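You operate a simulated robot arm through the tools that you are given. There is no shell and no other tool. Be economical: measure what you need, move in short steps, check, and stop when the job is done.

The job below is to be done with a simulated robot arm. You get a single attempt, and the scene is never put back.

JOB
Unplug the fan, tilt it fully down and wipe its hub plate clean.
Fine: switch the socket block off before pulling the fan's plug, lay the plug beside the block and leave it out; free the yellow clamp lever to tilt the fan, then set it back to HOLD before wiping; use the folded violet cloth on the wall ledge and put it back; leave the swing handle at BENCH and the speed switch at OFF. Set down upright: grey mains plug. What is to be rubbed or washed off counts as gone when no trace of it is left.
Where things are to end (x, y in the base frame): grey mains plug within 50 mm of [770, -120].

The check looks at the end state, three seconds after you hand in, the way a careful person would. Anything else that was tipped, shoved, dropped, spilled or broken makes it a failure. Flat cloth is picked up by pressing the open fingertips on it (5 to 10 N) and closing them slowly along it; thin cloth reads only 2 to 8 mm in the jaws.

ROBOT AND FRAMES
A 7-joint arm with a two-finger parallel gripper on a trunk, on a base that drives. Base frame: it is fixed to the floor where the robot stands at the start and does not move with it; the origin is under the middle of the robot, x ahead of it, y to its left, z up. Lengths are in mm, angles in rad, forces in N, time in s.
With the tool pointing down near the work surface it reaches from about 200 to 740 mm from the robot's upright axis, wherever it stands. Its first joint turns from -2.897 to 2.897 rad. Places, roughly: bench end of the winding machine's top [800, -100, 1000]; black fan [1900, -700, 1300]; folded violet cloth [2250, -1750, 1000]; speed switch of the fan [2000, -1000, 500]; swing handle of the fan [1900, -700, 1000]; switch of the socket block [700, 0, 1000]; yellow clamp lever of the fan [1800, -1000, 500]. Payload 1.57 kg.
Tool frame: the origin (TCP) lies between the finger pads and is the grasp point; the fingertips stand 30 mm ahead of it; z points along the fingers, y is the line along which they close. The gripper opens to 110 mm. The fingers are 24 mm wide and 12 mm thick; the gripper's body (48 by 112 mm) begins 78 mm behind the TCP.
Orientation is that of the tool frame in the base frame, as a unit quaternion [x, y, z, w]. With the fingers straight down and closing along the base's y, the tool's x points along the base's -x, its y along +y and its z along -z.

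CONTROLS
- The arm moves only by the tool jog_arm. Its argument "targets" is a list of rows, each a list of 7 numbers: the turn, a rotation vector about the base's x, y, z in units of 90 degrees (1.0 is 90 degrees), then the shift along the base's x, y, z in units of 200 mm (1.0 is 200 mm), then the gripper command, from -1 (fully open) to 1 (shut), values between in proportion. In form: [[rx, ry, rz, dx, dy, dz, grip], ...]. A call has 1 to 8 rows; each row is the pose to reach, as a shift and turn from the pose commanded when the call began. A call with a number of a shift or a turn outside -1 to 1 is refused whole. Each row takes 0.2 s and may step no farther than 50 mm and 0.15 rad from the row before; otherwise, or with a gripper value out of range, the whole call is refused. A pose out of reach is approached as far as the arm can. The call stops where the force on the tool passes 90 N (or 10 N more than at its start, if that is more) or the arm is blocked; 0.2 s more then pass. The fingers move at their own pace (about 45 mm/s each) and stop on an object; they squeeze with about 22 N. The grip force told is the motor's: it shows also when the fingers shut on nothing. Time passes only in rows, and 0.2 s behind the last, so rows that repeat a pose let the fingers close. The reply holds the time, the measured pose of the TCP, the force on the tool along the base axes, the opening and the grip force, in the units named above and with some noise, with the torque about the TCP (base axes, N m) and any sound that the robot's microphone picked up.
- Cameras (640 x 400 px; columns grow to the right, rows downward): "scene" is now at [30.1, 146.3, 1614.2]; the picture's right is [-0.12, -0.99, 0.00], its down [-0.59, 0.07, -0.81] and it looks along [0.80, -0.10, -0.59] (base axes); focal length 262 px, centre (320, 200). "wrist" rides on the gripper at [70, 16, -141] in the tool frame; the picture's right is [-0.23, 0.97, 0.00], its down [-0.86, -0.20, -0.48] and it looks along [-0.47, -0.11, 0.88] (tool axes); focal length 222 px, centre (320, 200). There is no depth. A picture from a camera that has moved, and an enlarged one, comes with that camera's place and axes in the base frame and with its lens. The place of the scene camera against the robot may be out by one fixed shift of up to 18 mm in any direction.
- camera(camera): a new picture of that camera. The clock stands still meanwhile.
- slide_trunk(by): slides the trunk up (or, below 0, down) by that many mm; the arm and the scene camera ride with it, the base frame stays. It gives what a move gives, with no picture.
- drive_base(legs): drives the robot by 1 to 6 legs, each [ahead, turn to the left] in mm and rad, along the robot's own axes; the way and the turn of a leg run together, so that a leg with both is an arc; at most 1500 mm and 3.142 rad a leg. The arm and the cameras ride along, it lands a little off, and it stops where it bumps. It gives what a move gives.
- pan_tilt(pan, tilt): turns the head with the scene camera to pan (to the left, within 2.705 rad either way) and tilt (down, from -0.506 to 1.204), counted from straight ahead of the robot. It gives what a move gives.
- zoom(camera, box): a new picture of the part [left, top, right, bottom] of that camera's present view, enlarged. The clock stands still meanwhile.
- hand_in(): hands the job in; it is judged then, once.

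Work in short steps. Places have to be worked out from the pictures, the camera data and where the tool is seen: move nearer, look again, correct. Check each grasp and each placing, and mend what went wrong. You have 120 turns and 78 pictures in all, those below and enlarged ones among them. Open the gripper and draw the arm clear of the work before you hand the job in, unless the task says otherwise; then end with one line.

The tools are called after "Request:" by a JSON object that holds its "name" and its "arguments". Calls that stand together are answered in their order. jog_arm: Moves the arm, as the interface text tells. Its arguments: {"type":"object","properties":{"targets":{"type":"array","items":{"type":"array","items":{"type":"number"}}}},"required":["targets"]} The other tools are called the same way: slide_trunk (by) slides the trunk up or down; drive_base (legs) drives the base; pan_tilt (pan, tilt) turns the head that bears the scene camera; camera (camera) takes a picture; zoom (camera, box) takes an enlarged picture of a part of a camera's view; hand_in () hands the job in.

At the start:

```text
clock: 0.0
eef_pos: [421.3, 17.8, 1226.7]
tcp_rot: [0.0, 1.0, -0.001, 0.0]
ft_force: [-0.6, -0.2, -0.4]
moment: [-0.01, 0.0, 0.0]
gripper_width: 109.8
grip_force: 0.0
trunk travel left (down, up): [-525.0, 65.0]
robot x, y, heading: [-1.9, 1.7, -0.001]
head pan, tilt: [-0.12, 0.634]
```

scene: 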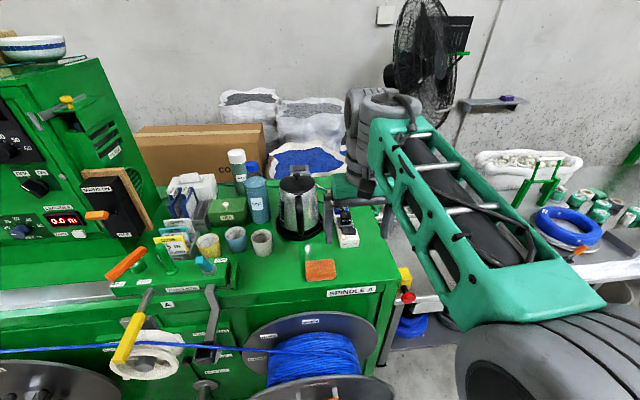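
wrist: 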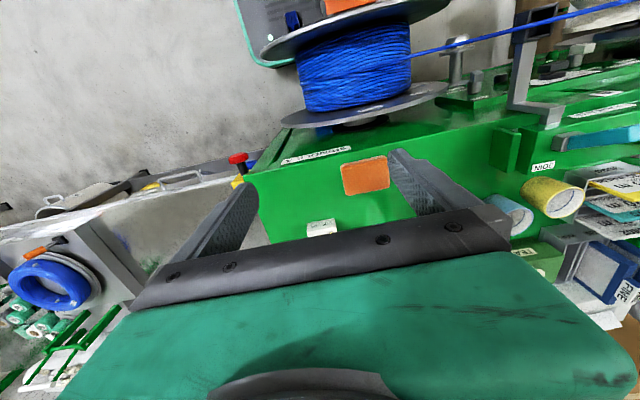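

The socket block seems to be near the kettle at about pixel (345,225). I zoom in on it and on the fan.

Request:
{"name": "zoom", "arguments": {"camera": "scene", "box": [270, 160, 430, 300]}}

Request:
{"name": "zoom", "arguments": {"camera": "scene", "box": [340, 0, 540, 125]}}

```text
2.86 times, centred on (350, 230) of scene
camera zoom: at [30.1, 146.3, 1614.2], right [-0.12, -0.99, 0.0], down [-0.59, 0.07, -0.81], along [0.8, -0.1, -0.59], focal length 749 px, centre (234, 114)
```

zoom: 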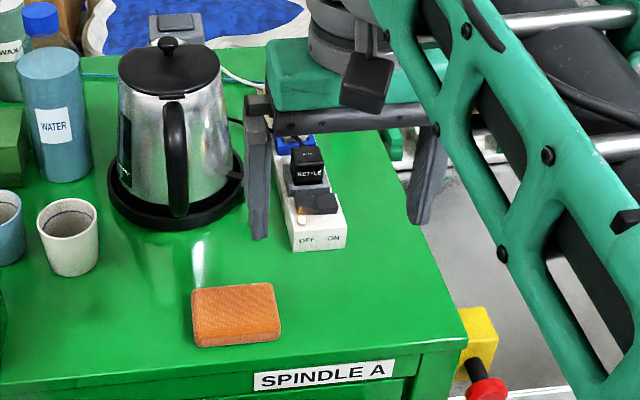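

```text
3.20 times, centred on (440, 62) of scene
camera zoom: at [30.1, 146.3, 1614.2], right [-0.12, -0.99, 0.0], down [-0.59, 0.07, -0.81], along [0.8, -0.1, -0.59], focal length 839 px, centre (-64, 640)
```

zoom: 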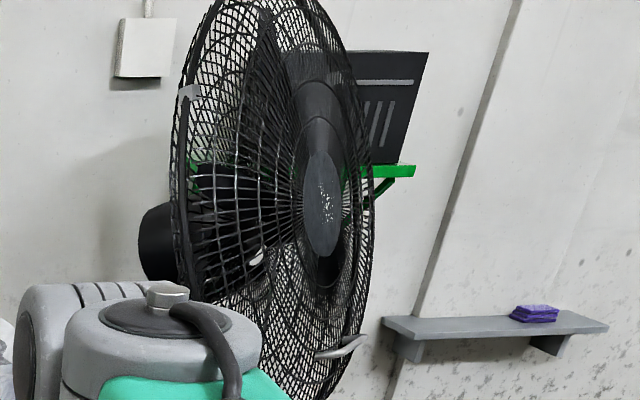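

The block lies under the gripper in the view; I move the arm left and up to uncover it.

Request:
{"name": "jog_arm", "arguments": {"targets": [[0, 0, 0, 0, 0.25, 0, -1], [0, 0, 0, 0, 0.5, 0, -1], [0, 0, 0, 0, 0.75, 0, -1], [0, 0, 0, 0, 1, 0, -1], [0, 0, 0, -0.2, 1, 0, -1]]}}

Request:
{"name": "zoom", "arguments": {"camera": "scene", "box": [280, 150, 430, 280]}}

Request:
{"name": "camera", "arguments": {"camera": "wrist"}}

```text
clock: 1.2
eef_pos: [380.6, 219.3, 1224.7]
tcp_rot: [0.0, 1.0, 0.0, 0.001]
ft_force: [-0.2, -0.2, 0.8]
moment: [0.0, -0.01, 0.03]
gripper_width: 110.0
grip_force: 0.0
trunk travel left (down, up): [-525.0, 65.0]
robot x, y, heading: [1.2, -0.9, 0.001]
head pan, tilt: [-0.12, 0.634]
```

```text
3.08 times, centred on (355, 215) of scene
camera zoom: at [29.4, 145.9, 1614.2], right [-0.12, -0.99, 0.0], down [-0.59, 0.07, -0.81], along [0.8, -0.1, -0.59], focal length 807 px, centre (212, 154)
```

zoom: 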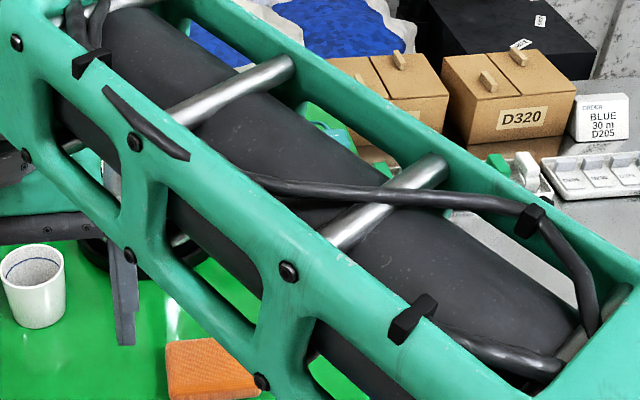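

```text
72 pictures are left
camera wrist: at [312.7, 233.4, 1367.1], right [0.23, 0.97, 0.0], down [0.85, -0.2, 0.48], along [0.47, -0.11, -0.88], focal length 222 px, centre (320, 200)
```

wrist: 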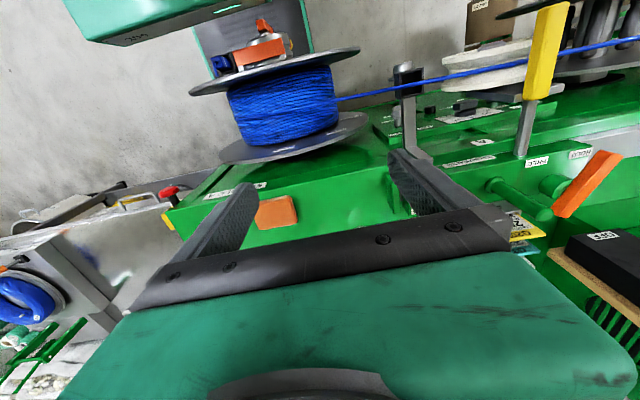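

The arm hides it more this way; I go to the right side instead.

Request:
{"name": "jog_arm", "arguments": {"targets": [[0, 0, 0, 0, -0.25, 0, -1], [0, 0, 0, 0, -0.5, 0, -1], [0, 0, 0, 0, -0.75, 0, -1], [0, 0, 0, 0, -1, 0, -1]]}}

Request:
{"name": "jog_arm", "arguments": {"targets": [[0, 0, 0, 0, -0.25, 0, -1], [0, 0, 0, 0, -0.5, 0, -1], [0, 0, 0, 0, -0.75, 0, -1], [0, 0, 0, 0, -1, 0, -1]]}}

Request:
{"name": "zoom", "arguments": {"camera": "scene", "box": [280, 150, 430, 280]}}

Request:
{"name": "camera", "arguments": {"camera": "wrist"}}

```text
clock: 2.2
eef_pos: [382.5, 18.7, 1224.8]
tcp_rot: [0.0, 1.0, 0.0, 0.0]
ft_force: [0.2, 0.4, 0.3]
moment: [-0.01, 0.01, -0.01]
gripper_width: 109.9
grip_force: 0.0
trunk travel left (down, up): [-525.0, 65.0]
robot x, y, heading: [1.3, 0.7, -0.003]
head pan, tilt: [-0.12, 0.634]
```

```text
clock: 3.2
eef_pos: [381.8, -183.0, 1226.8]
tcp_rot: [0.0, 1.0, 0.0, 0.0]
ft_force: [0.1, -0.9, -0.1]
moment: [0.0, 0.0, 0.0]
gripper_width: 109.9
grip_force: 0.0
trunk travel left (down, up): [-525.0, 65.0]
robot x, y, heading: [0.3, -1.7, 0.0]
head pan, tilt: [-0.12, 0.634]
```

```text
3.08 times, centred on (355, 215) of scene
camera zoom: at [30.3, 145.5, 1614.2], right [-0.12, -0.99, 0.0], down [-0.59, 0.07, -0.81], along [0.8, -0.1, -0.59], focal length 807 px, centre (212, 154)
```

zoom: 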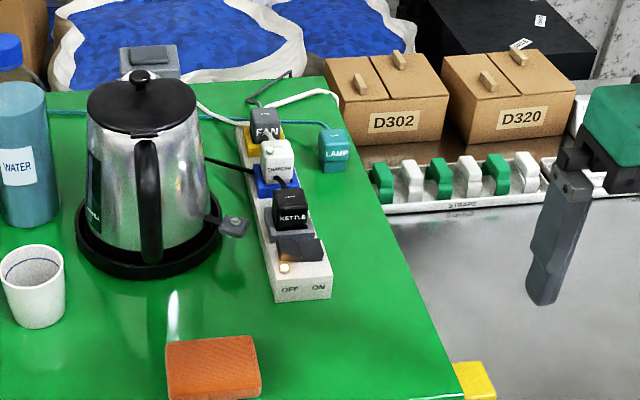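

```text
70 pictures are left
camera wrist: at [312.8, -168.1, 1368.6], right [0.23, 0.97, 0.0], down [0.86, -0.2, 0.48], along [0.47, -0.11, -0.88], focal length 222 px, centre (320, 200)
```

wrist: 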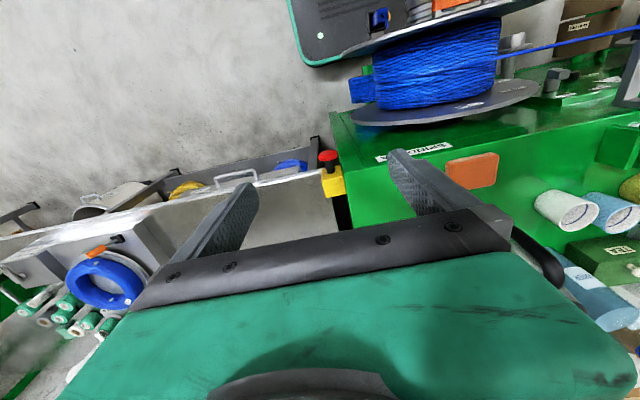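

Now the block is clear: rocker, KETTLE, a white one, and FAN at the far end. I zoom in closer.

Request:
{"name": "zoom", "arguments": {"camera": "scene", "box": [330, 205, 370, 230]}}

Request:
{"name": "zoom", "arguments": {"camera": "scene", "box": [325, 165, 375, 205]}}

```text
16.00 times, centred on (350, 218) of scene
camera zoom: at [30.3, 145.5, 1614.2], right [-0.12, -0.99, 0.0], down [-0.59, 0.07, -0.81], along [0.8, -0.1, -0.59], focal length 4194 px, centre (-160, -80)
```

zoom: 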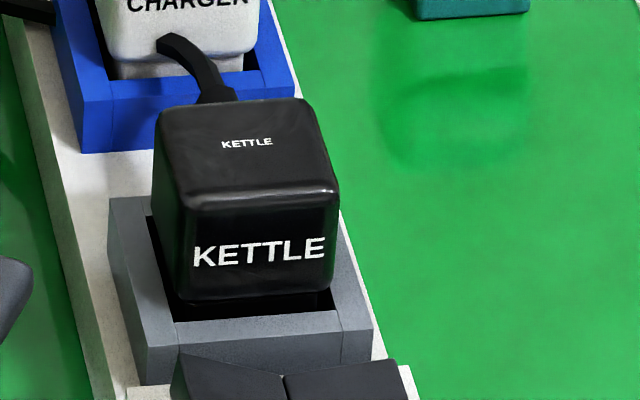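

```text
10.00 times, centred on (350, 185) of scene
camera zoom: at [30.3, 145.5, 1614.2], right [-0.12, -0.99, 0.0], down [-0.59, 0.07, -0.81], along [0.8, -0.1, -0.59], focal length 2621 px, centre (20, 350)
```

zoom: 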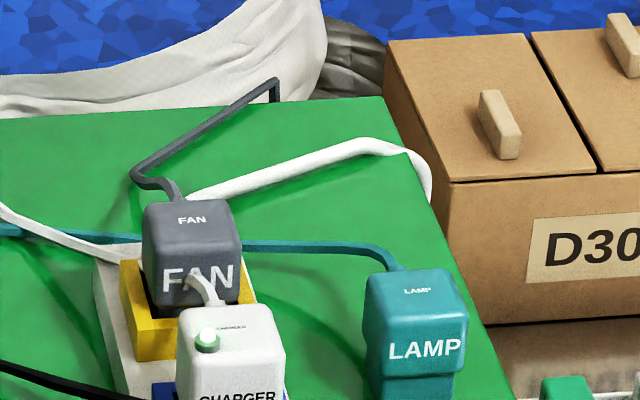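

For stereo I lower the trunk by 100 mm and look again at the block.

Request:
{"name": "slide_trunk", "arguments": {"by": -100}}

Request:
{"name": "zoom", "arguments": {"camera": "scene", "box": [320, 130, 400, 230]}}

```text
clock: 4.5
eef_pos: [383.4, -181.9, 1127.3]
tcp_rot: [0.0, 1.0, 0.0, 0.0]
ft_force: [0.5, -0.7, 1.0]
moment: [0.03, 0.02, 0.02]
gripper_width: 109.8
grip_force: 0.0
trunk travel left (down, up): [-425.0, 165.0]
robot x, y, heading: [3.7, -0.7, -0.003]
head pan, tilt: [-0.12, 0.634]
```

```text
4.00 times, centred on (360, 180) of scene
camera zoom: at [30.0, 146.2, 1514.2], right [-0.12, -0.99, 0.0], down [-0.59, 0.07, -0.81], along [0.8, -0.1, -0.59], focal length 1049 px, centre (160, 280)
```

zoom: 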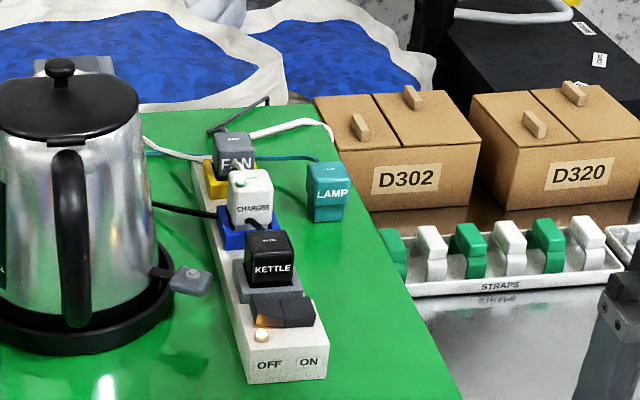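

Stereo puts the rocker at about (681,-30,990) and the FAN plug top at (886,-26,1035). I close the gripper and move above the OFF (left) half of the rocker.

Request:
{"name": "jog_arm", "arguments": {"targets": [[0, 0, 0, 0.18, 0.1, 0, 0.3], [0, 0, 0, 0.36, 0.2, 0, 1], [0, 0, 0, 0.54, 0.3, 0, 1], [0, 0, 0, 0.72, 0.4, 0, 1], [0, 0, 0, 0.9, 0.5, 0, 1]]}}

Request:
{"name": "jog_arm", "arguments": {"targets": [[0, 0, 0, 0.18, 0.11, 0, 1], [0, 0, 0, 0.36, 0.22, 0, 1], [0, 0, 0, 0.5, 0.33, 0, 1], [0, 0, 0, 0.5, 0.33, 0, 1]]}}

Request:
{"name": "camera", "arguments": {"camera": "wrist"}}

Request:
{"name": "zoom", "arguments": {"camera": "scene", "box": [300, 120, 400, 230]}}

```text
clock: 5.7
eef_pos: [562.2, -81.4, 1128.0]
tcp_rot: [0.0, 1.0, 0.0, 0.0]
ft_force: [0.2, -0.6, -0.6]
moment: [0.0, 0.01, -0.03]
gripper_width: 5.7
grip_force: 0.3
trunk travel left (down, up): [-425.0, 165.0]
robot x, y, heading: [-0.3, -0.7, 0.005]
head pan, tilt: [-0.12, 0.634]
```

```text
clock: 6.7
eef_pos: [652.6, -15.8, 1120.6]
tcp_rot: [0.0, 1.0, 0.0, 0.0]
ft_force: [1.1, 0.6, 0.3]
moment: [0.0, 0.02, -0.01]
gripper_width: 0.0
grip_force: 21.2
out of reach, approached as far as the arm can: row 3, 4
trunk travel left (down, up): [-425.0, 165.0]
robot x, y, heading: [-1.6, -1.6, -0.002]
head pan, tilt: [-0.12, 0.634]
```

```text
66 pictures are left
camera wrist: at [584.2, -0.4, 1262.8], right [0.23, 0.97, 0.0], down [0.86, -0.2, 0.48], along [0.46, -0.11, -0.88], focal length 222 px, centre (320, 200)
```

wrist: 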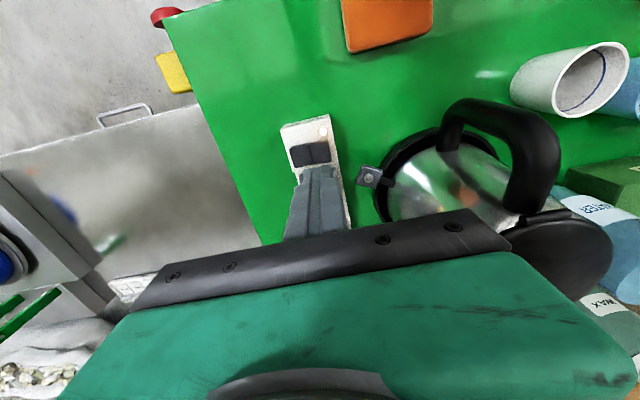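

```text
3.64 times, centred on (350, 175) of scene
camera zoom: at [31.0, 146.4, 1514.1], right [-0.12, -0.99, 0.0], down [-0.59, 0.07, -0.81], along [0.8, -0.1, -0.59], focal length 953 px, centre (211, 291)
```

zoom: 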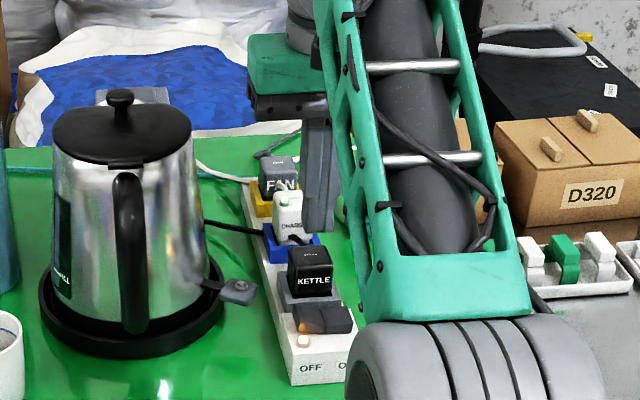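

The arm runs out of reach here; I need to drive closer. I check the floor space in front of the robot.

Request:
{"name": "pan_tilt", "arguments": {"pan": 0.3, "tilt": 1.2}}

Request:
{"name": "camera", "arguments": {"camera": "scene"}}

Request:
{"name": "pan_tilt", "arguments": {"pan": -0.9, "tilt": 0.7}}

Request:
{"name": "camera", "arguments": {"camera": "scene"}}

```text
clock: 7.7
eef_pos: [652.2, -16.4, 1122.0]
tcp_rot: [0.0, 1.0, 0.0, 0.0]
ft_force: [0.3, 0.0, 0.6]
moment: [0.03, -0.06, 0.02]
gripper_width: 0.0
grip_force: 21.5
trunk travel left (down, up): [-425.0, 165.0]
robot x, y, heading: [1.1, 0.0, 0.003]
head pan, tilt: [0.3, 1.201]
```

```text
64 pictures are left
camera scene: at [-3.0, 173.3, 1472.6], right [0.3, -0.96, 0.0], down [-0.89, -0.28, -0.36], along [0.35, 0.11, -0.93], focal length 262 px, centre (320, 200)
```

scene: 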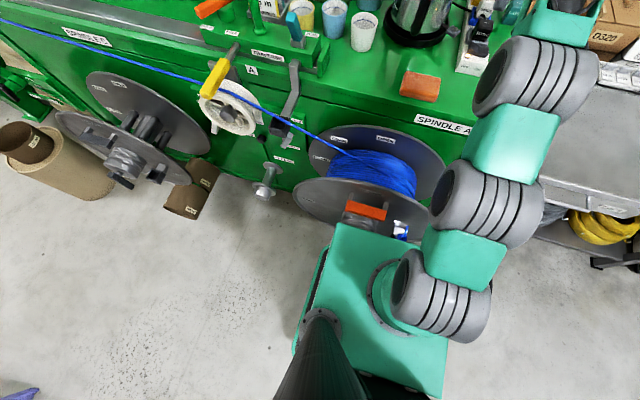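

```text
clock: 9.1
eef_pos: [652.5, -15.7, 1121.8]
tcp_rot: [0.0, 1.0, 0.001, -0.001]
ft_force: [0.1, 0.3, -0.6]
moment: [-0.01, 0.0, -0.04]
gripper_width: 0.0
grip_force: 21.4
trunk travel left (down, up): [-425.0, 165.0]
robot x, y, heading: [2.1, 1.4, -0.001]
head pan, tilt: [-0.901, 0.7]
```

```text
63 pictures are left
camera scene: at [-3.7, 90.2, 1508.5], right [-0.78, -0.62, 0.0], down [-0.4, 0.5, -0.76], along [0.48, -0.6, -0.64], focal length 262 px, centre (320, 200)
```

scene: 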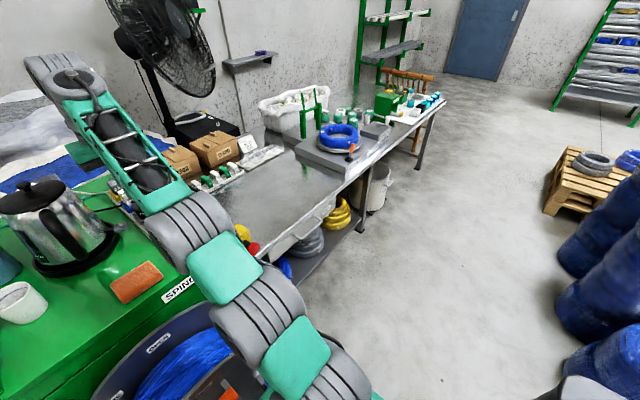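

The reel blocks driving ahead. The shoulder is low, so I raise the trunk fully to extend the reach, then come down over the rocker.

Request:
{"name": "slide_trunk", "arguments": {"by": 165}}

Request:
{"name": "pan_tilt", "arguments": {"pan": -0.12, "tilt": 0.634}}

Request:
{"name": "jog_arm", "arguments": {"targets": [[0, 0, 0, 0, 0, -0.22, 1], [0, 0, 0, 0, 0, -0.44, 1], [0, 0, 0, 0, 0, -0.66, 1], [0, 0, 0, 0, 0, -0.88, 1], [0, 0, 0, 0, 0, -1, 1]]}}

Request:
{"name": "zoom", "arguments": {"camera": "scene", "box": [310, 180, 390, 240]}}

Request:
{"name": "zoom", "arguments": {"camera": "wrist", "box": [240, 60, 400, 240]}}

```text
clock: 11.0
eef_pos: [652.9, -15.9, 1286.0]
tcp_rot: [0.0, 1.0, -0.001, 0.0]
ft_force: [0.2, 0.1, -0.1]
moment: [0.03, -0.03, -0.02]
gripper_width: 0.1
grip_force: 21.3
trunk travel left (down, up): [-590.0, 0.0]
robot x, y, heading: [-5.4, 2.9, -0.004]
head pan, tilt: [-0.901, 0.7]
```

```text
clock: 12.1
eef_pos: [652.5, -16.3, 1287.3]
tcp_rot: [-0.001, 1.0, 0.0, 0.0]
ft_force: [0.4, -0.6, 0.1]
moment: [-0.01, 0.0, -0.03]
gripper_width: 0.2
grip_force: 20.8
trunk travel left (down, up): [-590.0, 0.0]
robot x, y, heading: [-2.1, 0.7, -0.004]
head pan, tilt: [-0.12, 0.634]
```

```text
clock: 13.3
eef_pos: [651.1, -15.4, 1087.0]
tcp_rot: [0.0, 1.0, -0.001, 0.0]
ft_force: [-0.3, 0.6, 0.1]
moment: [-0.01, 0.03, -0.02]
gripper_width: 0.0
grip_force: 21.3
trunk travel left (down, up): [-590.0, 0.0]
robot x, y, heading: [2.3, 2.6, -0.001]
head pan, tilt: [-0.12, 0.634]
```

```text
6.67 times, centred on (350, 210) of scene
camera zoom: at [30.4, 146.2, 1679.2], right [-0.12, -0.99, 0.0], down [-0.59, 0.07, -0.81], along [0.8, -0.1, -0.59], focal length 1748 px, centre (120, 133)
```

zoom: 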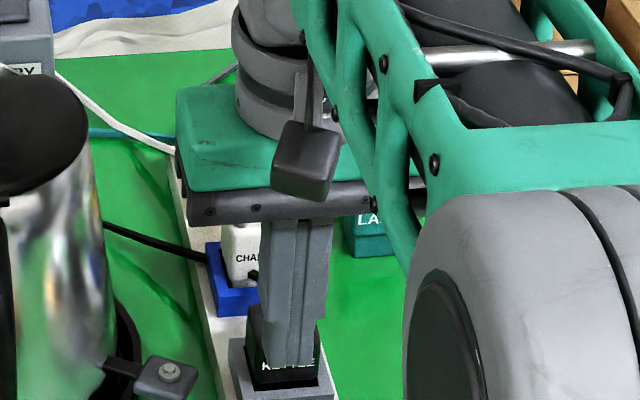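

```text
2.22 times, centred on (320, 150) of wrist
camera zoom: at [583.2, -0.1, 1228.3], right [0.23, 0.97, 0.0], down [0.85, -0.2, 0.48], along [0.47, -0.11, -0.88], focal length 494 px, centre (320, 311)
```

zoom: 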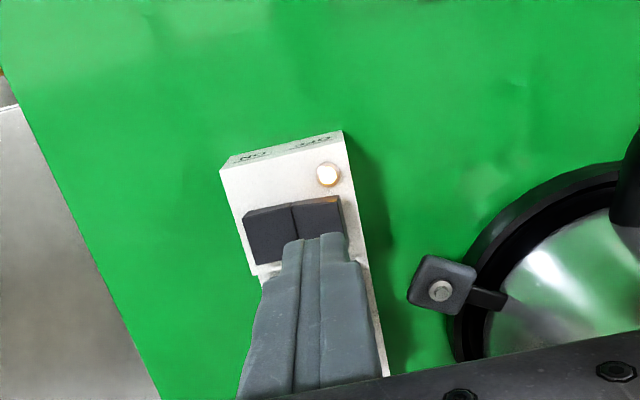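

The rocker sits at about (662,-33), its OFF half at y≈-19; the tip is well placed at x 652. I lower to just above it.

Request:
{"name": "jog_arm", "arguments": {"targets": [[0, 0, 0, 0.02, 0, -0.15, 1], [0, 0, 0, 0.02, 0, -0.3, 1], [0, 0, 0, 0.02, 0, -0.3, 1]]}}

Request:
{"name": "zoom", "arguments": {"camera": "wrist", "box": [240, 60, 400, 240]}}

```text
clock: 14.1
eef_pos: [655.8, -16.8, 1027.5]
tcp_rot: [0.0, 1.0, 0.001, 0.0]
ft_force: [0.1, 0.6, 3.9]
moment: [0.06, 0.03, 0.03]
gripper_width: 0.0
grip_force: 21.5
trunk travel left (down, up): [-590.0, 0.0]
robot x, y, heading: [3.9, -0.4, -0.0]
head pan, tilt: [-0.12, 0.634]
```

```text
2.22 times, centred on (320, 150) of wrist
camera zoom: at [586.9, -0.9, 1168.9], right [0.23, 0.97, 0.0], down [0.85, -0.2, 0.48], along [0.47, -0.11, -0.88], focal length 494 px, centre (320, 311)
```

zoom: 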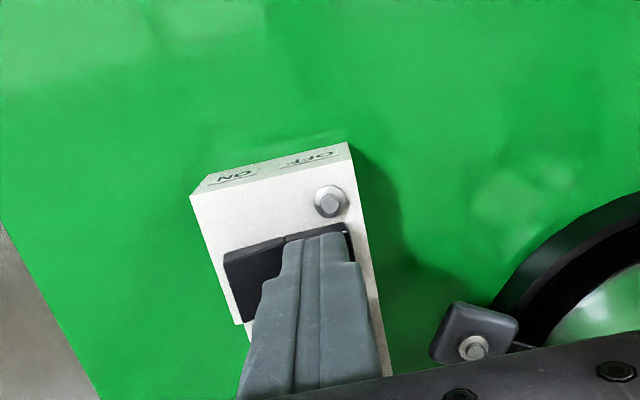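

The lamp has gone dark and the rocker flipped at contact (tip z ≈ 997). I lift and check.

Request:
{"name": "jog_arm", "arguments": {"targets": [[0, 0, 0, 0, 0, 0.2, 1], [0, 0, 0, -0.2, 0, 0.4, 1], [0, 0, 0, -0.4, 0, 0.5, 1]]}}

Request:
{"name": "zoom", "arguments": {"camera": "wrist", "box": [240, 60, 400, 240]}}

```text
refused: row 2 steps farther than a row can; nothing moved
```

```text
2.22 times, centred on (320, 150) of wrist
camera zoom: at [586.9, -0.9, 1168.9], right [0.23, 0.97, 0.0], down [0.85, -0.2, 0.48], along [0.47, -0.11, -0.88], focal length 494 px, centre (320, 311)
```

zoom: 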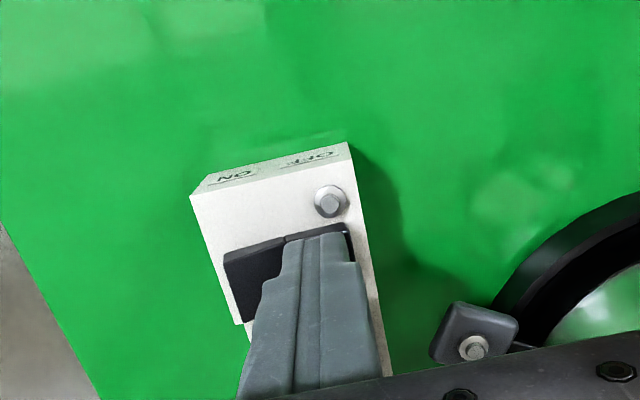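

I lift straight up and start pitching the tool 30° forward to gain reach.

Request:
{"name": "jog_arm", "arguments": {"targets": [[0, 0, 0, 0, 0, 0.2, 1], [0, 0, 0, 0, 0, 0.4, 1], [0, -0.0833, 0, 0, 0, 0.6, 1], [0, -0.1667, 0, 0, 0, 0.75, 1], [0, -0.25, 0, 0, 0, 0.75, 0.2], [0, -0.3333, 0, 0, 0, 0.75, -0.2]]}}

Request:
{"name": "jog_arm", "arguments": {"targets": [[0, 0, 0, 0.2, -0.02, 0, -0.3], [0, 0, 0, 0.4, -0.04, 0, -0.3], [0, 0, 0, 0.6, -0.06, 0, -0.3], [0, 0, 0, 0.8, -0.06, 0, -0.3], [0, 0, 0, 1, -0.06, 0, -0.3]]}}

Request:
{"name": "zoom", "arguments": {"camera": "scene", "box": [290, 110, 410, 240]}}

Request:
{"name": "camera", "arguments": {"camera": "wrist"}}

```text
clock: 15.5
eef_pos: [656.0, -16.1, 1178.1]
tcp_rot: [0.0, 0.966, -0.001, 0.26]
ft_force: [-0.3, -0.5, 0.1]
moment: [-0.02, -0.04, -0.03]
gripper_width: 47.9
grip_force: 0.0
trunk travel left (down, up): [-590.0, 0.0]
robot x, y, heading: [0.5, 0.6, -0.001]
head pan, tilt: [-0.12, 0.634]
```

```text
clock: 16.7
eef_pos: [843.3, -29.3, 1176.0]
tcp_rot: [0.0, 0.966, 0.0, 0.26]
ft_force: [1.8, -0.2, 1.5]
moment: [0.02, 0.15, 0.02]
gripper_width: 71.4
grip_force: 0.0
out of reach, approached as far as the arm can: row 5
trunk travel left (down, up): [-590.0, 0.0]
robot x, y, heading: [-0.1, 0.3, -0.0]
head pan, tilt: [-0.12, 0.634]
```

```text
3.08 times, centred on (350, 175) of scene
camera zoom: at [34.3, 145.9, 1679.1], right [-0.12, -0.99, 0.0], down [-0.59, 0.07, -0.8], along [0.8, -0.1, -0.59], focal length 807 px, centre (228, 277)
```

zoom: 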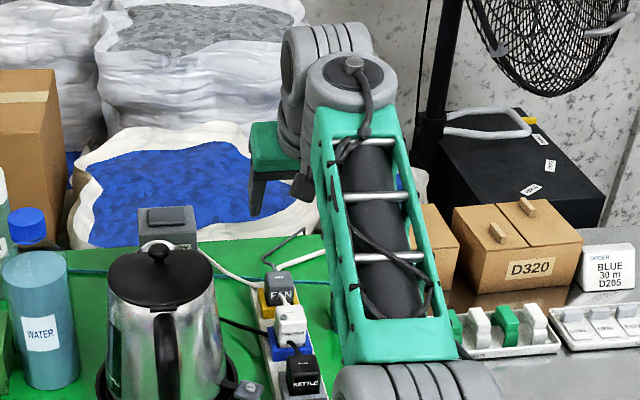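

```text
57 pictures are left
camera wrist: at [712.0, -14.4, 1263.0], right [0.2, 0.97, 0.11], down [0.5, -0.2, 0.84], along [0.84, -0.11, -0.53], focal length 222 px, centre (320, 200)
```

wrist: 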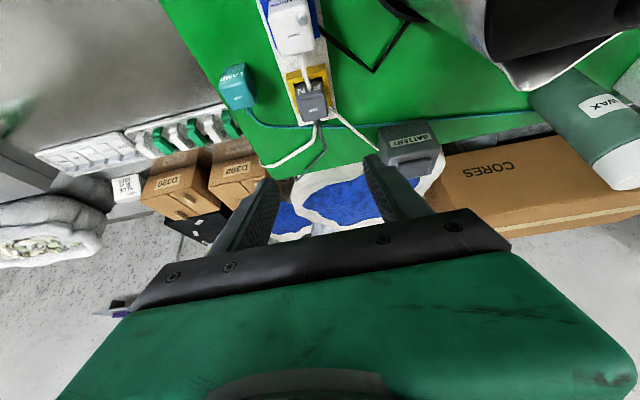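

FAN plug top sits about (874,-28,1030). I lower toward it with 60 mm opening, stopping above.

Request:
{"name": "jog_arm", "arguments": {"targets": [[0, 0, 0, -0.06, 0, -0.2, -0.1], [0, 0, 0, -0.04, 0, -0.4, -0.1], [0, 0, 0, 0.0, 0, -0.5, -0.1]]}}

Request:
{"name": "camera", "arguments": {"camera": "wrist"}}

Request:
{"name": "zoom", "arguments": {"camera": "scene", "box": [310, 130, 390, 220]}}

```text
clock: 17.5
eef_pos: [840.1, -29.2, 1075.5]
tcp_rot: [0.0, 0.966, 0.0, 0.259]
ft_force: [-0.3, -0.5, -0.3]
moment: [0.02, 0.02, 0.0]
gripper_width: 60.5
grip_force: 0.2
trunk travel left (down, up): [-590.0, 0.0]
robot x, y, heading: [-2.8, 1.5, 0.006]
head pan, tilt: [-0.12, 0.634]
```

```text
56 pictures are left
camera wrist: at [709.9, -13.9, 1162.7], right [0.2, 0.97, 0.11], down [0.5, -0.2, 0.84], along [0.84, -0.11, -0.53], focal length 222 px, centre (320, 200)
```

wrist: 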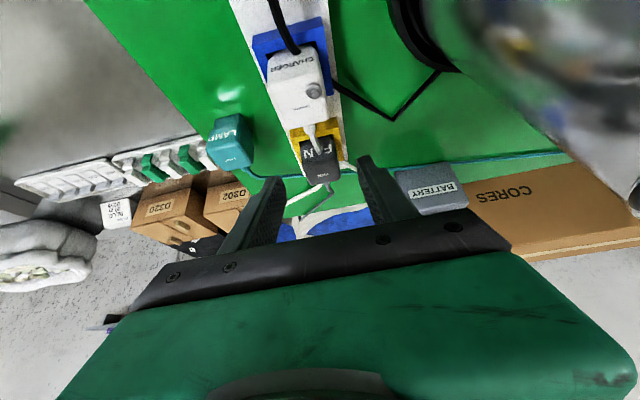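

```text
4.44 times, centred on (350, 175) of scene
camera zoom: at [30.9, 146.2, 1679.2], right [-0.12, -0.99, 0.0], down [-0.59, 0.07, -0.81], along [0.8, -0.1, -0.59], focal length 1165 px, centre (187, 311)
```

zoom: 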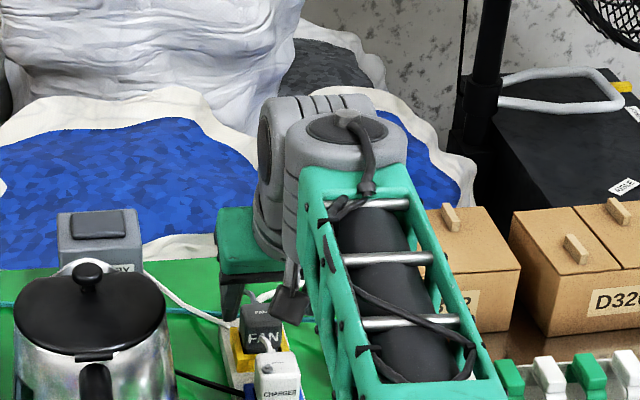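

FAN top confirmed at about (872,-30,1030). I descend so the fingertips straddle it, then check.

Request:
{"name": "jog_arm", "arguments": {"targets": [[0, 0, 0, 0.11, -0.005, -0.1, -0.1], [0, 0, 0, 0.11, -0.005, -0.19, -0.1], [0, 0, 0, 0.11, -0.005, -0.19, -0.1]]}}

Request:
{"name": "zoom", "arguments": {"camera": "wrist", "box": [220, 60, 440, 240]}}

```text
clock: 18.3
eef_pos: [862.0, -30.4, 1036.7]
tcp_rot: [0.0, 0.966, 0.0, 0.259]
ft_force: [-0.6, 0.3, 0.1]
moment: [-0.01, 0.01, -0.03]
gripper_width: 60.6
grip_force: 0.1
trunk travel left (down, up): [-590.0, 0.0]
robot x, y, heading: [3.4, -2.9, -0.003]
head pan, tilt: [-0.12, 0.634]
```

```text
2.22 times, centred on (330, 150) of wrist
camera zoom: at [731.5, -14.5, 1124.6], right [0.2, 0.97, 0.11], down [0.5, -0.2, 0.84], along [0.84, -0.11, -0.53], focal length 494 px, centre (298, 311)
```

zoom: 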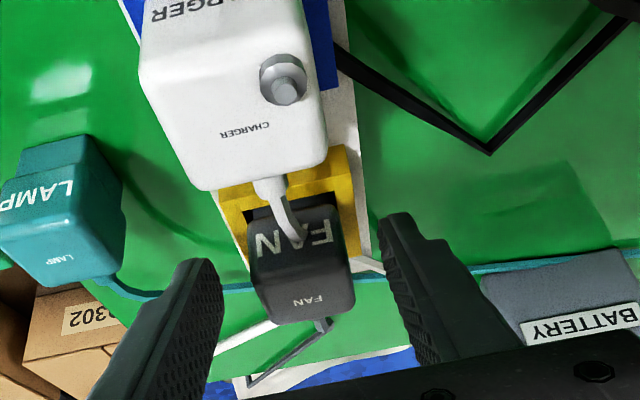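

The fingertips straddle the plug. I close the gripper.

Request:
{"name": "jog_arm", "arguments": {"targets": [[0, 0, 0, 0, 0, 0, 0.3], [0, 0, 0, 0, 0, 0, 1], [0, 0, 0, 0, 0, 0, 1], [0, 0, 0, 0, 0, 0, 1]]}}

Request:
{"name": "zoom", "arguments": {"camera": "wrist", "box": [220, 60, 440, 240]}}

```text
clock: 19.3
eef_pos: [862.0, -29.5, 1037.6]
tcp_rot: [-0.001, 0.966, 0.0, 0.259]
ft_force: [-1.1, -0.9, -0.2]
moment: [0.0, 0.0, 0.02]
gripper_width: 35.1
grip_force: 22.1
trunk travel left (down, up): [-590.0, 0.0]
robot x, y, heading: [0.5, -1.3, 0.003]
head pan, tilt: [-0.12, 0.634]
```

```text
2.22 times, centred on (330, 150) of wrist
camera zoom: at [731.7, -14.5, 1124.5], right [0.2, 0.97, 0.11], down [0.5, -0.2, 0.84], along [0.84, -0.11, -0.53], focal length 494 px, centre (298, 311)
```

zoom: 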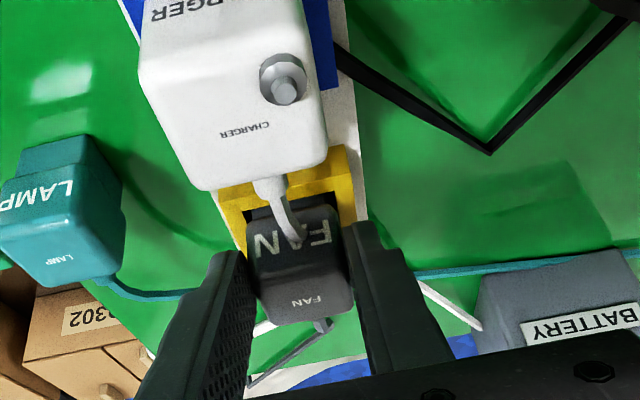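

Gripped at 35 mm. I pull straight up slowly.

Request:
{"name": "jog_arm", "arguments": {"targets": [[0, 0, 0, 0, 0, 0.03, 1], [0, 0, 0, 0, 0, 0.06, 1], [0, 0, 0, 0, 0, 0.1, 1], [0, 0, 0, 0, 0, 0.15, 1], [0, 0, 0, 0, 0, 0.2, 1]]}}

Request:
{"name": "zoom", "arguments": {"camera": "wrist", "box": [220, 60, 440, 240]}}

```text
clock: 20.5
eef_pos: [860.2, -28.5, 1076.5]
tcp_rot: [-0.001, 0.966, 0.001, 0.258]
ft_force: [-0.8, -0.1, -0.7]
moment: [0.0, 0.02, 0.04]
gripper_width: 35.4
grip_force: 22.1
trunk travel left (down, up): [-590.0, 0.0]
robot x, y, heading: [-1.4, -0.3, -0.002]
head pan, tilt: [-0.12, 0.634]
```

```text
2.22 times, centred on (330, 150) of wrist
camera zoom: at [731.5, -14.2, 1164.5], right [0.2, 0.97, 0.11], down [0.5, -0.2, 0.84], along [0.84, -0.11, -0.53], focal length 494 px, centre (298, 311)
```

zoom: 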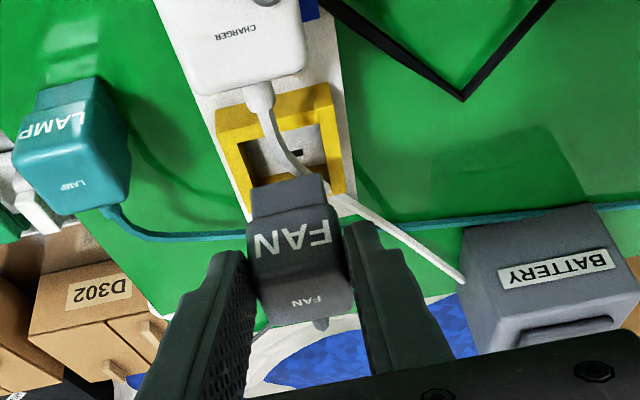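

The plug is out. I raise it a bit, carry it right and back to about (762,-118), staying above the other plugs.

Request:
{"name": "jog_arm", "arguments": {"targets": [[0, 0, 0, 0, 0, 0.2, 1], [0, 0, 0, 0, -0.2, 0.2, 1], [0, 0, 0, 0, -0.44, 0.2, 1], [0, 0, 0, -0.2, -0.44, 0.2, 1], [0, 0, 0, -0.4, -0.44, 0.2, 1], [0, 0, 0, -0.54, -0.44, 0.1, 1], [0, 0, 0, -0.54, -0.44, -0.1, 1], [0, 0, 0, -0.54, -0.44, -0.2, 1]]}}

Request:
{"name": "camera", "arguments": {"camera": "wrist"}}

Request:
{"name": "zoom", "arguments": {"camera": "scene", "box": [300, 130, 400, 230]}}

```text
clock: 22.3
eef_pos: [755.1, -118.7, 1037.6]
tcp_rot: [0.0, 0.966, 0.0, 0.258]
ft_force: [0.3, -0.2, -1.2]
moment: [0.0, 0.02, 0.02]
gripper_width: 35.1
grip_force: 21.7
out of reach, approached as far as the arm can: row 1, 2, 3
trunk travel left (down, up): [-590.0, 0.0]
robot x, y, heading: [1.1, -2.2, 0.003]
head pan, tilt: [-0.12, 0.634]
```

```text
51 pictures are left
camera wrist: at [623.5, -102.4, 1124.9], right [0.2, 0.97, 0.11], down [0.5, -0.2, 0.84], along [0.84, -0.11, -0.53], focal length 222 px, centre (320, 200)
```

wrist: 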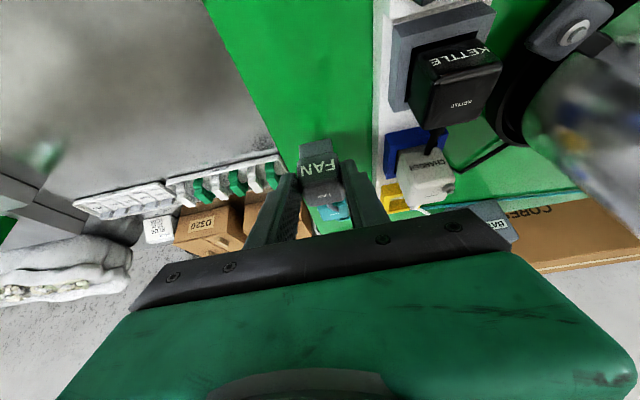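

```text
4.00 times, centred on (350, 180) of scene
camera zoom: at [30.4, 146.1, 1679.3], right [-0.12, -0.99, 0.0], down [-0.59, 0.07, -0.81], along [0.8, -0.1, -0.59], focal length 1049 px, centre (200, 280)
```

zoom: 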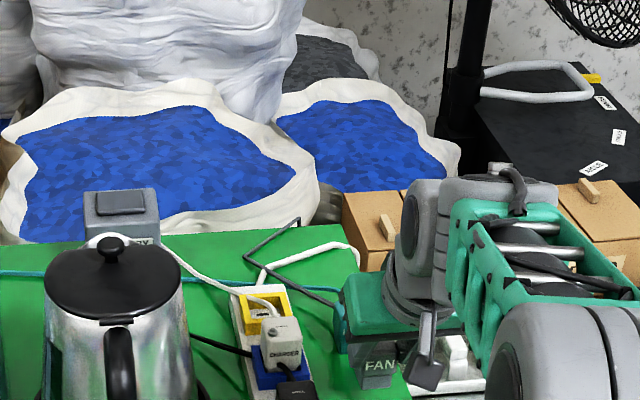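

The plug is over its place. I lower in small steps until contact.

Request:
{"name": "jog_arm", "arguments": {"targets": [[0, 0, 0, 0, 0, -0.06, 1], [0, 0, 0, 0, 0, -0.12, 1], [0, 0, 0, 0, 0, -0.15, 1]]}}

Request:
{"name": "jog_arm", "arguments": {"targets": [[0, 0, 0, 0, 0, -0.02, 1], [0, 0, 0, 0, 0, -0.03, 1]]}}

Request:
{"name": "zoom", "arguments": {"camera": "wrist", "box": [220, 60, 440, 240]}}

```text
clock: 23.1
eef_pos: [755.0, -117.8, 1012.6]
tcp_rot: [-0.001, 0.965, -0.001, 0.264]
ft_force: [-3.1, 1.1, 15.4]
moment: [0.06, 0.06, 0.01]
gripper_width: 35.2
grip_force: 21.8
trunk travel left (down, up): [-590.0, 0.0]
robot x, y, heading: [1.2, -3.5, -0.0]
head pan, tilt: [-0.12, 0.634]
```

```text
clock: 23.7
eef_pos: [753.7, -117.1, 1002.8]
tcp_rot: [-0.001, 0.965, -0.001, 0.261]
ft_force: [2.3, 0.9, 17.3]
moment: [0.02, -0.33, 0.03]
gripper_width: 35.6
grip_force: 22.2
trunk travel left (down, up): [-590.0, 0.0]
robot x, y, heading: [3.2, 1.0, -0.0]
head pan, tilt: [-0.12, 0.634]
```

```text
2.22 times, centred on (330, 150) of wrist
camera zoom: at [623.2, -102.3, 1090.5], right [0.2, 0.97, 0.11], down [0.5, -0.2, 0.84], along [0.84, -0.11, -0.52], focal length 494 px, centre (298, 311)
```

zoom: 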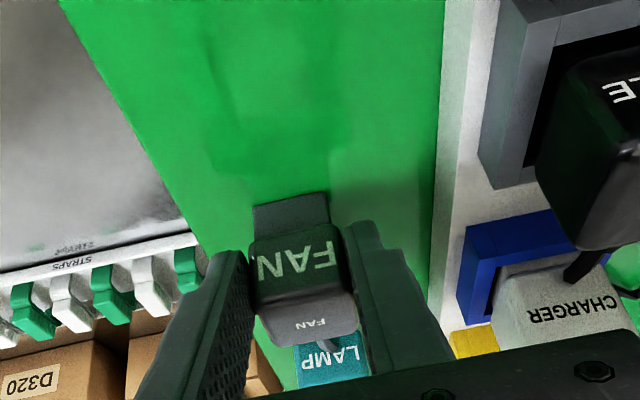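

The plug stands on the bench (17 N). I open the fingers and rise.

Request:
{"name": "jog_arm", "arguments": {"targets": [[0, 0, 0, 0, 0, 0.01, 0.2], [0, 0, 0, 0, 0, 0.01, 0.1], [0, 0, 0, 0, 0, 0.01, 0.1]]}}

Request:
{"name": "jog_arm", "arguments": {"targets": [[0, 0, 0, -0.05, 0, 0.15, 0.1], [0, 0, 0, -0.15, 0, 0.3, 0.1], [0, 0, 0, -0.3, 0, 0.45, 0.1], [0, 0, 0, -0.5, 0, 0.45, 0.1]]}}

Request:
{"name": "camera", "arguments": {"camera": "wrist"}}

```text
clock: 24.5
eef_pos: [752.5, -116.8, 1002.2]
tcp_rot: [0.0, 0.966, 0.0, 0.258]
ft_force: [0.5, -0.5, -0.1]
moment: [-0.05, 0.01, 0.01]
gripper_width: 49.5
grip_force: 0.0
trunk travel left (down, up): [-590.0, 0.0]
robot x, y, heading: [3.2, -1.8, 0.005]
head pan, tilt: [-0.12, 0.634]
```

```text
clock: 25.5
eef_pos: [652.8, -118.2, 1091.3]
tcp_rot: [0.0, 0.966, 0.0, 0.259]
ft_force: [0.7, -0.3, 0.1]
moment: [0.01, 0.0, -0.02]
gripper_width: 49.5
grip_force: 0.0
trunk travel left (down, up): [-590.0, 0.0]
robot x, y, heading: [0.7, -1.4, 0.0]
head pan, tilt: [-0.12, 0.634]
```

```text
48 pictures are left
camera wrist: at [522.6, -102.2, 1180.2], right [0.2, 0.97, 0.11], down [0.5, -0.2, 0.84], along [0.84, -0.11, -0.53], focal length 222 px, centre (320, 200)
```

wrist: 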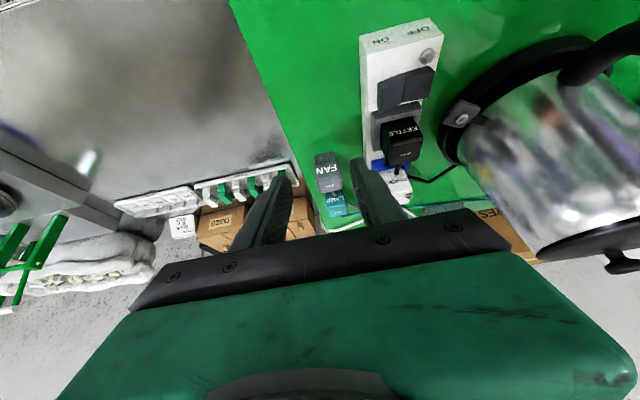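

The plug stands at about (768,-124), switch off. I retract the arm to a compact pose and survey the way to the fan.

Request:
{"name": "jog_arm", "arguments": {"targets": [[0, 0.08, 0, -0.1, 0, 0.2, 0.1], [0, 0.16, 0, -0.3, 0, 0.3, 0.1], [0, 0.24, 0, -0.5, 0.05, 0.4, 0.1], [0, 0.3333, 0, -0.7, 0.1, 0.5, 0.5], [0, 0.3333, 0, -0.9, 0.2, 0.5, 1], [0, 0.3333, 0, -1, 0.3, 0.6, 1]]}}

Request:
{"name": "jog_arm", "arguments": {"targets": [[0, 0, 0, -0.2, 0, 0, 1], [0, 0, 0, -0.35, 0, 0, 1]]}}

Request:
{"name": "pan_tilt", "arguments": {"pan": -0.6, "tilt": 0.3}}

Request:
{"name": "camera", "arguments": {"camera": "scene"}}

Request:
{"name": "pan_tilt", "arguments": {"pan": -1.5, "tilt": 0.5}}

Request:
{"name": "camera", "arguments": {"camera": "scene"}}

```text
clock: 26.9
eef_pos: [453.6, -57.1, 1212.8]
tcp_rot: [0.0, 1.0, 0.0, 0.0]
ft_force: [0.2, 0.3, 0.6]
moment: [-0.02, -0.04, 0.0]
gripper_width: 0.1
grip_force: 10.3
trunk travel left (down, up): [-590.0, 0.0]
robot x, y, heading: [-0.3, 1.5, 0.002]
head pan, tilt: [-0.12, 0.634]
```

```text
clock: 27.5
eef_pos: [382.8, -57.3, 1211.3]
tcp_rot: [0.0, 1.0, 0.0, 0.0]
ft_force: [0.4, -0.1, -0.2]
moment: [0.03, -0.02, -0.02]
gripper_width: 0.1
grip_force: 21.1
trunk travel left (down, up): [-590.0, 0.0]
robot x, y, heading: [1.0, 1.6, -0.002]
head pan, tilt: [-0.12, 0.634]
```

```text
clock: 28.4
eef_pos: [385.0, -58.2, 1210.2]
tcp_rot: [0.0, 1.0, 0.001, 0.0]
ft_force: [0.6, -0.5, -0.7]
moment: [0.02, 0.01, -0.02]
gripper_width: 0.0
grip_force: 21.3
trunk travel left (down, up): [-590.0, 0.0]
robot x, y, heading: [-0.8, -0.3, -0.001]
head pan, tilt: [-0.6, 0.3]
```

```text
47 pictures are left
camera scene: at [20.5, 104.1, 1709.6], right [-0.56, -0.83, 0.0], down [-0.24, 0.17, -0.96], along [0.79, -0.54, -0.3], focal length 262 px, centre (320, 200)
```

scene: 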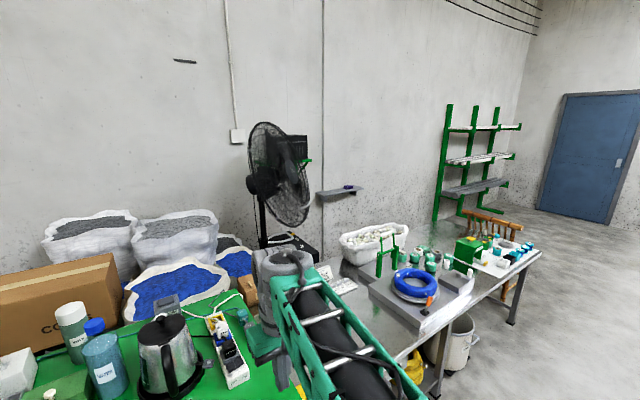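

```text
clock: 29.6
eef_pos: [383.9, -59.1, 1211.4]
tcp_rot: [0.0, 1.0, 0.0, 0.0]
ft_force: [0.9, 0.5, 0.5]
moment: [0.0, 0.02, 0.0]
gripper_width: 0.1
grip_force: 21.6
trunk travel left (down, up): [-590.0, 0.0]
robot x, y, heading: [-0.1, -4.4, -0.0]
head pan, tilt: [-1.499, 0.499]
```

```text
46 pictures are left
camera scene: at [-50.0, 66.0, 1691.2], right [-1.0, -0.07, 0.0], down [-0.03, 0.48, -0.88], along [0.06, -0.88, -0.48], focal length 262 px, centre (320, 200)
```

scene: 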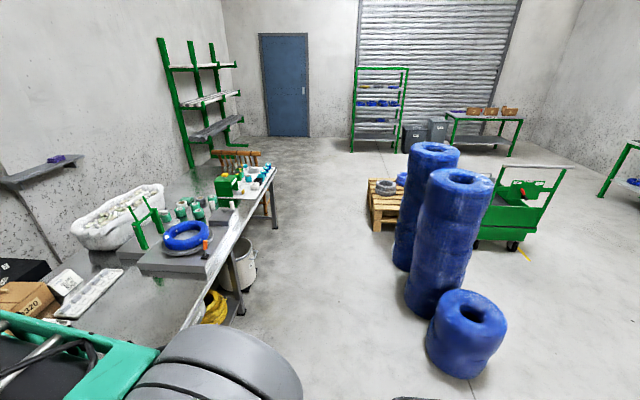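

The aisle between counter (x≈440) and the blue rolls (x≈-500) is wide enough. I back up slightly, turn right and drive along it partway.

Request:
{"name": "drive_base", "arguments": {"legs": [[-90, 0], [0, -1.5708], [1200, 0]]}}

Request:
{"name": "pan_tilt", "arguments": {"pan": 0.7, "tilt": 0.5}}

Request:
{"name": "camera", "arguments": {"camera": "scene"}}

```text
clock: 40.2
eef_pos: [-147.5, -1575.5, 1210.6]
tcp_rot: [0.708, 0.707, -0.001, -0.001]
ft_force: [-0.6, 0.8, 0.7]
moment: [-0.01, 0.0, 0.03]
gripper_width: 0.0
grip_force: 21.7
trunk travel left (down, up): [-590.0, 0.0]
robot x, y, heading: [-88.2, -1192.2, -1.572]
head pan, tilt: [-1.499, 0.499]
```

```text
clock: 42.3
eef_pos: [-147.8, -1575.9, 1211.6]
tcp_rot: [0.707, 0.707, 0.0, 0.0]
ft_force: [0.6, -0.4, 0.5]
moment: [0.01, 0.03, 0.01]
gripper_width: 0.2
grip_force: 21.3
trunk travel left (down, up): [-590.0, 0.0]
robot x, y, heading: [-89.3, -1191.6, -1.575]
head pan, tilt: [0.7, 0.499]
```

```text
45 pictures are left
camera scene: at [127.5, -1199.5, 1691.2], right [-0.76, -0.64, 0.0], down [-0.31, 0.37, -0.88], along [0.57, -0.67, -0.48], focal length 262 px, centre (320, 200)
```

scene: 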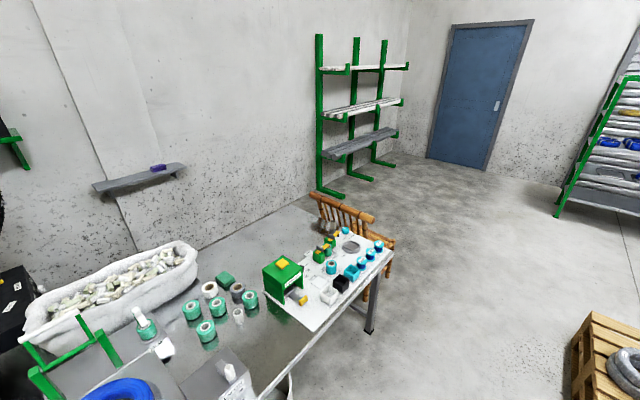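

The counter ends at y≈-2160 with a chair beyond (to y≈-2850). I drive around both, passing to y≈-3300, then ahead to x≈1600.

Request:
{"name": "drive_base", "arguments": {"legs": [[0, 0.1], [1100, 0], [1020, 0], [0, 1.475], [1400, 0]]}}

Request:
{"name": "pan_tilt", "arguments": {"pan": 1.3, "tilt": 0.4}}

Request:
{"name": "camera", "arguments": {"camera": "scene"}}

```text
clock: 63.5
eef_pos: [1906.5, -3331.1, 1210.5]
tcp_rot: [-0.008, 1.0, 0.001, 0.0]
ft_force: [-0.1, -0.2, 0.4]
moment: [0.02, 0.02, 0.05]
gripper_width: 0.2
grip_force: 21.4
trunk travel left (down, up): [-590.0, 0.0]
robot x, y, heading: [1523.0, -3279.2, 0.015]
head pan, tilt: [0.7, 0.499]
```

```text
clock: 64.5
eef_pos: [1907.1, -3330.7, 1210.7]
tcp_rot: [-0.009, 1.0, 0.001, 0.0]
ft_force: [-0.1, -0.3, 0.0]
moment: [-0.01, -0.01, 0.0]
gripper_width: 0.2
grip_force: 21.2
trunk travel left (down, up): [-590.0, 0.0]
robot x, y, heading: [1523.2, -3281.0, 0.017]
head pan, tilt: [1.3, 0.4]
```

```text
44 pictures are left
camera scene: at [1486.0, -3034.6, 1700.3], right [0.97, -0.25, 0.0], down [-0.1, -0.38, -0.92], along [0.23, 0.89, -0.39], focal length 262 px, centre (320, 200)
```

scene: 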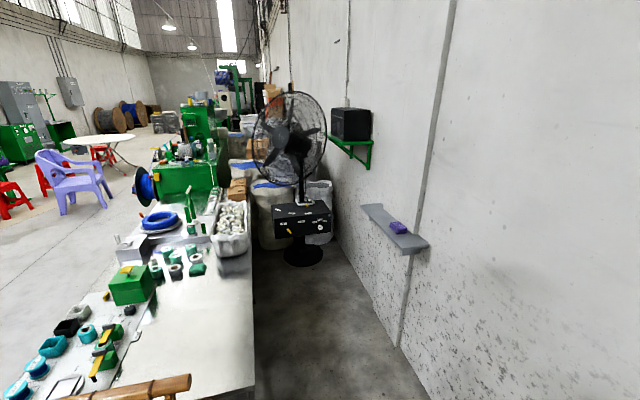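

The aisle is open. I turn left and drive up it to about (1640,-1550), short of the fan.

Request:
{"name": "drive_base", "arguments": {"legs": [[0, 1.49], [1000, 0], [720, 0.06]]}}

Request:
{"name": "pan_tilt", "arguments": {"pan": -0.25, "tilt": 0.45}}

Request:
{"name": "camera", "arguments": {"camera": "scene"}}

Request:
{"name": "zoom", "arguments": {"camera": "scene", "box": [240, 200, 400, 320]}}

```text
clock: 72.1
eef_pos: [1624.8, -2174.2, 1211.3]
tcp_rot: [0.714, -0.7, 0.0, 0.001]
ft_force: [0.7, -0.7, -0.6]
moment: [0.0, -0.01, -0.01]
gripper_width: 0.1
grip_force: 21.6
trunk travel left (down, up): [-590.0, 0.0]
robot x, y, heading: [1607.2, -2556.6, 1.779]
head pan, tilt: [1.3, 0.4]
stopped in leg 2: the robot was blocked; the commanded pose is now the measured one
```

```text
clock: 73.7
eef_pos: [1625.7, -2174.2, 1210.8]
tcp_rot: [0.714, -0.7, 0.001, 0.001]
ft_force: [-0.1, 0.0, 0.2]
moment: [-0.01, -0.02, 0.0]
gripper_width: 0.0
grip_force: 21.2
trunk travel left (down, up): [-590.0, 0.0]
robot x, y, heading: [1601.5, -2558.0, 1.776]
head pan, tilt: [-0.25, 0.45]
```

```text
43 pictures are left
camera scene: at [1472.9, -2554.5, 1695.7], right [1.0, -0.04, 0.0], down [-0.02, -0.43, -0.9], along [0.04, 0.9, -0.44], focal length 262 px, centre (320, 200)
```

scene: 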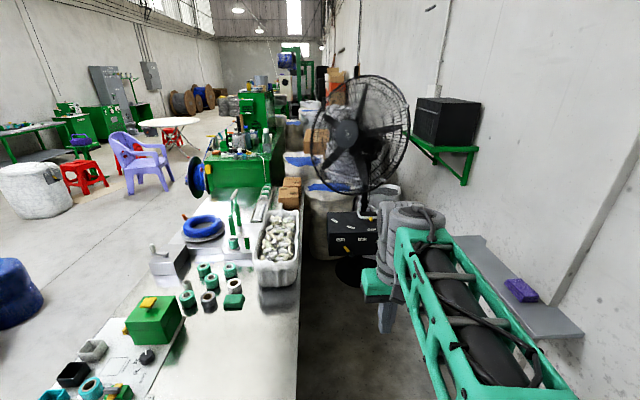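

```text
3.33 times, centred on (320, 260) of scene
camera zoom: at [1472.9, -2554.5, 1695.7], right [1.0, -0.04, 0.0], down [-0.02, -0.43, -0.9], along [0.04, 0.9, -0.44], focal length 874 px, centre (320, 0)
```

zoom: 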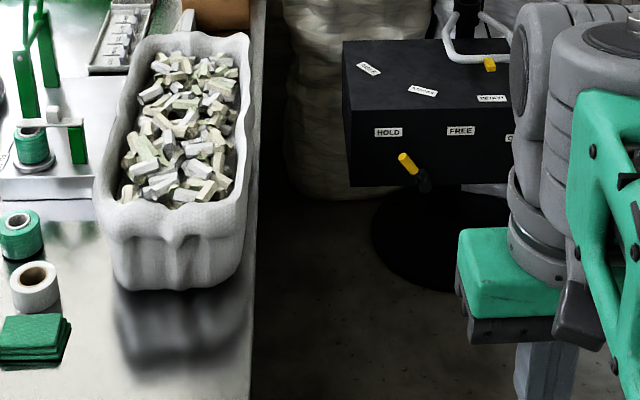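

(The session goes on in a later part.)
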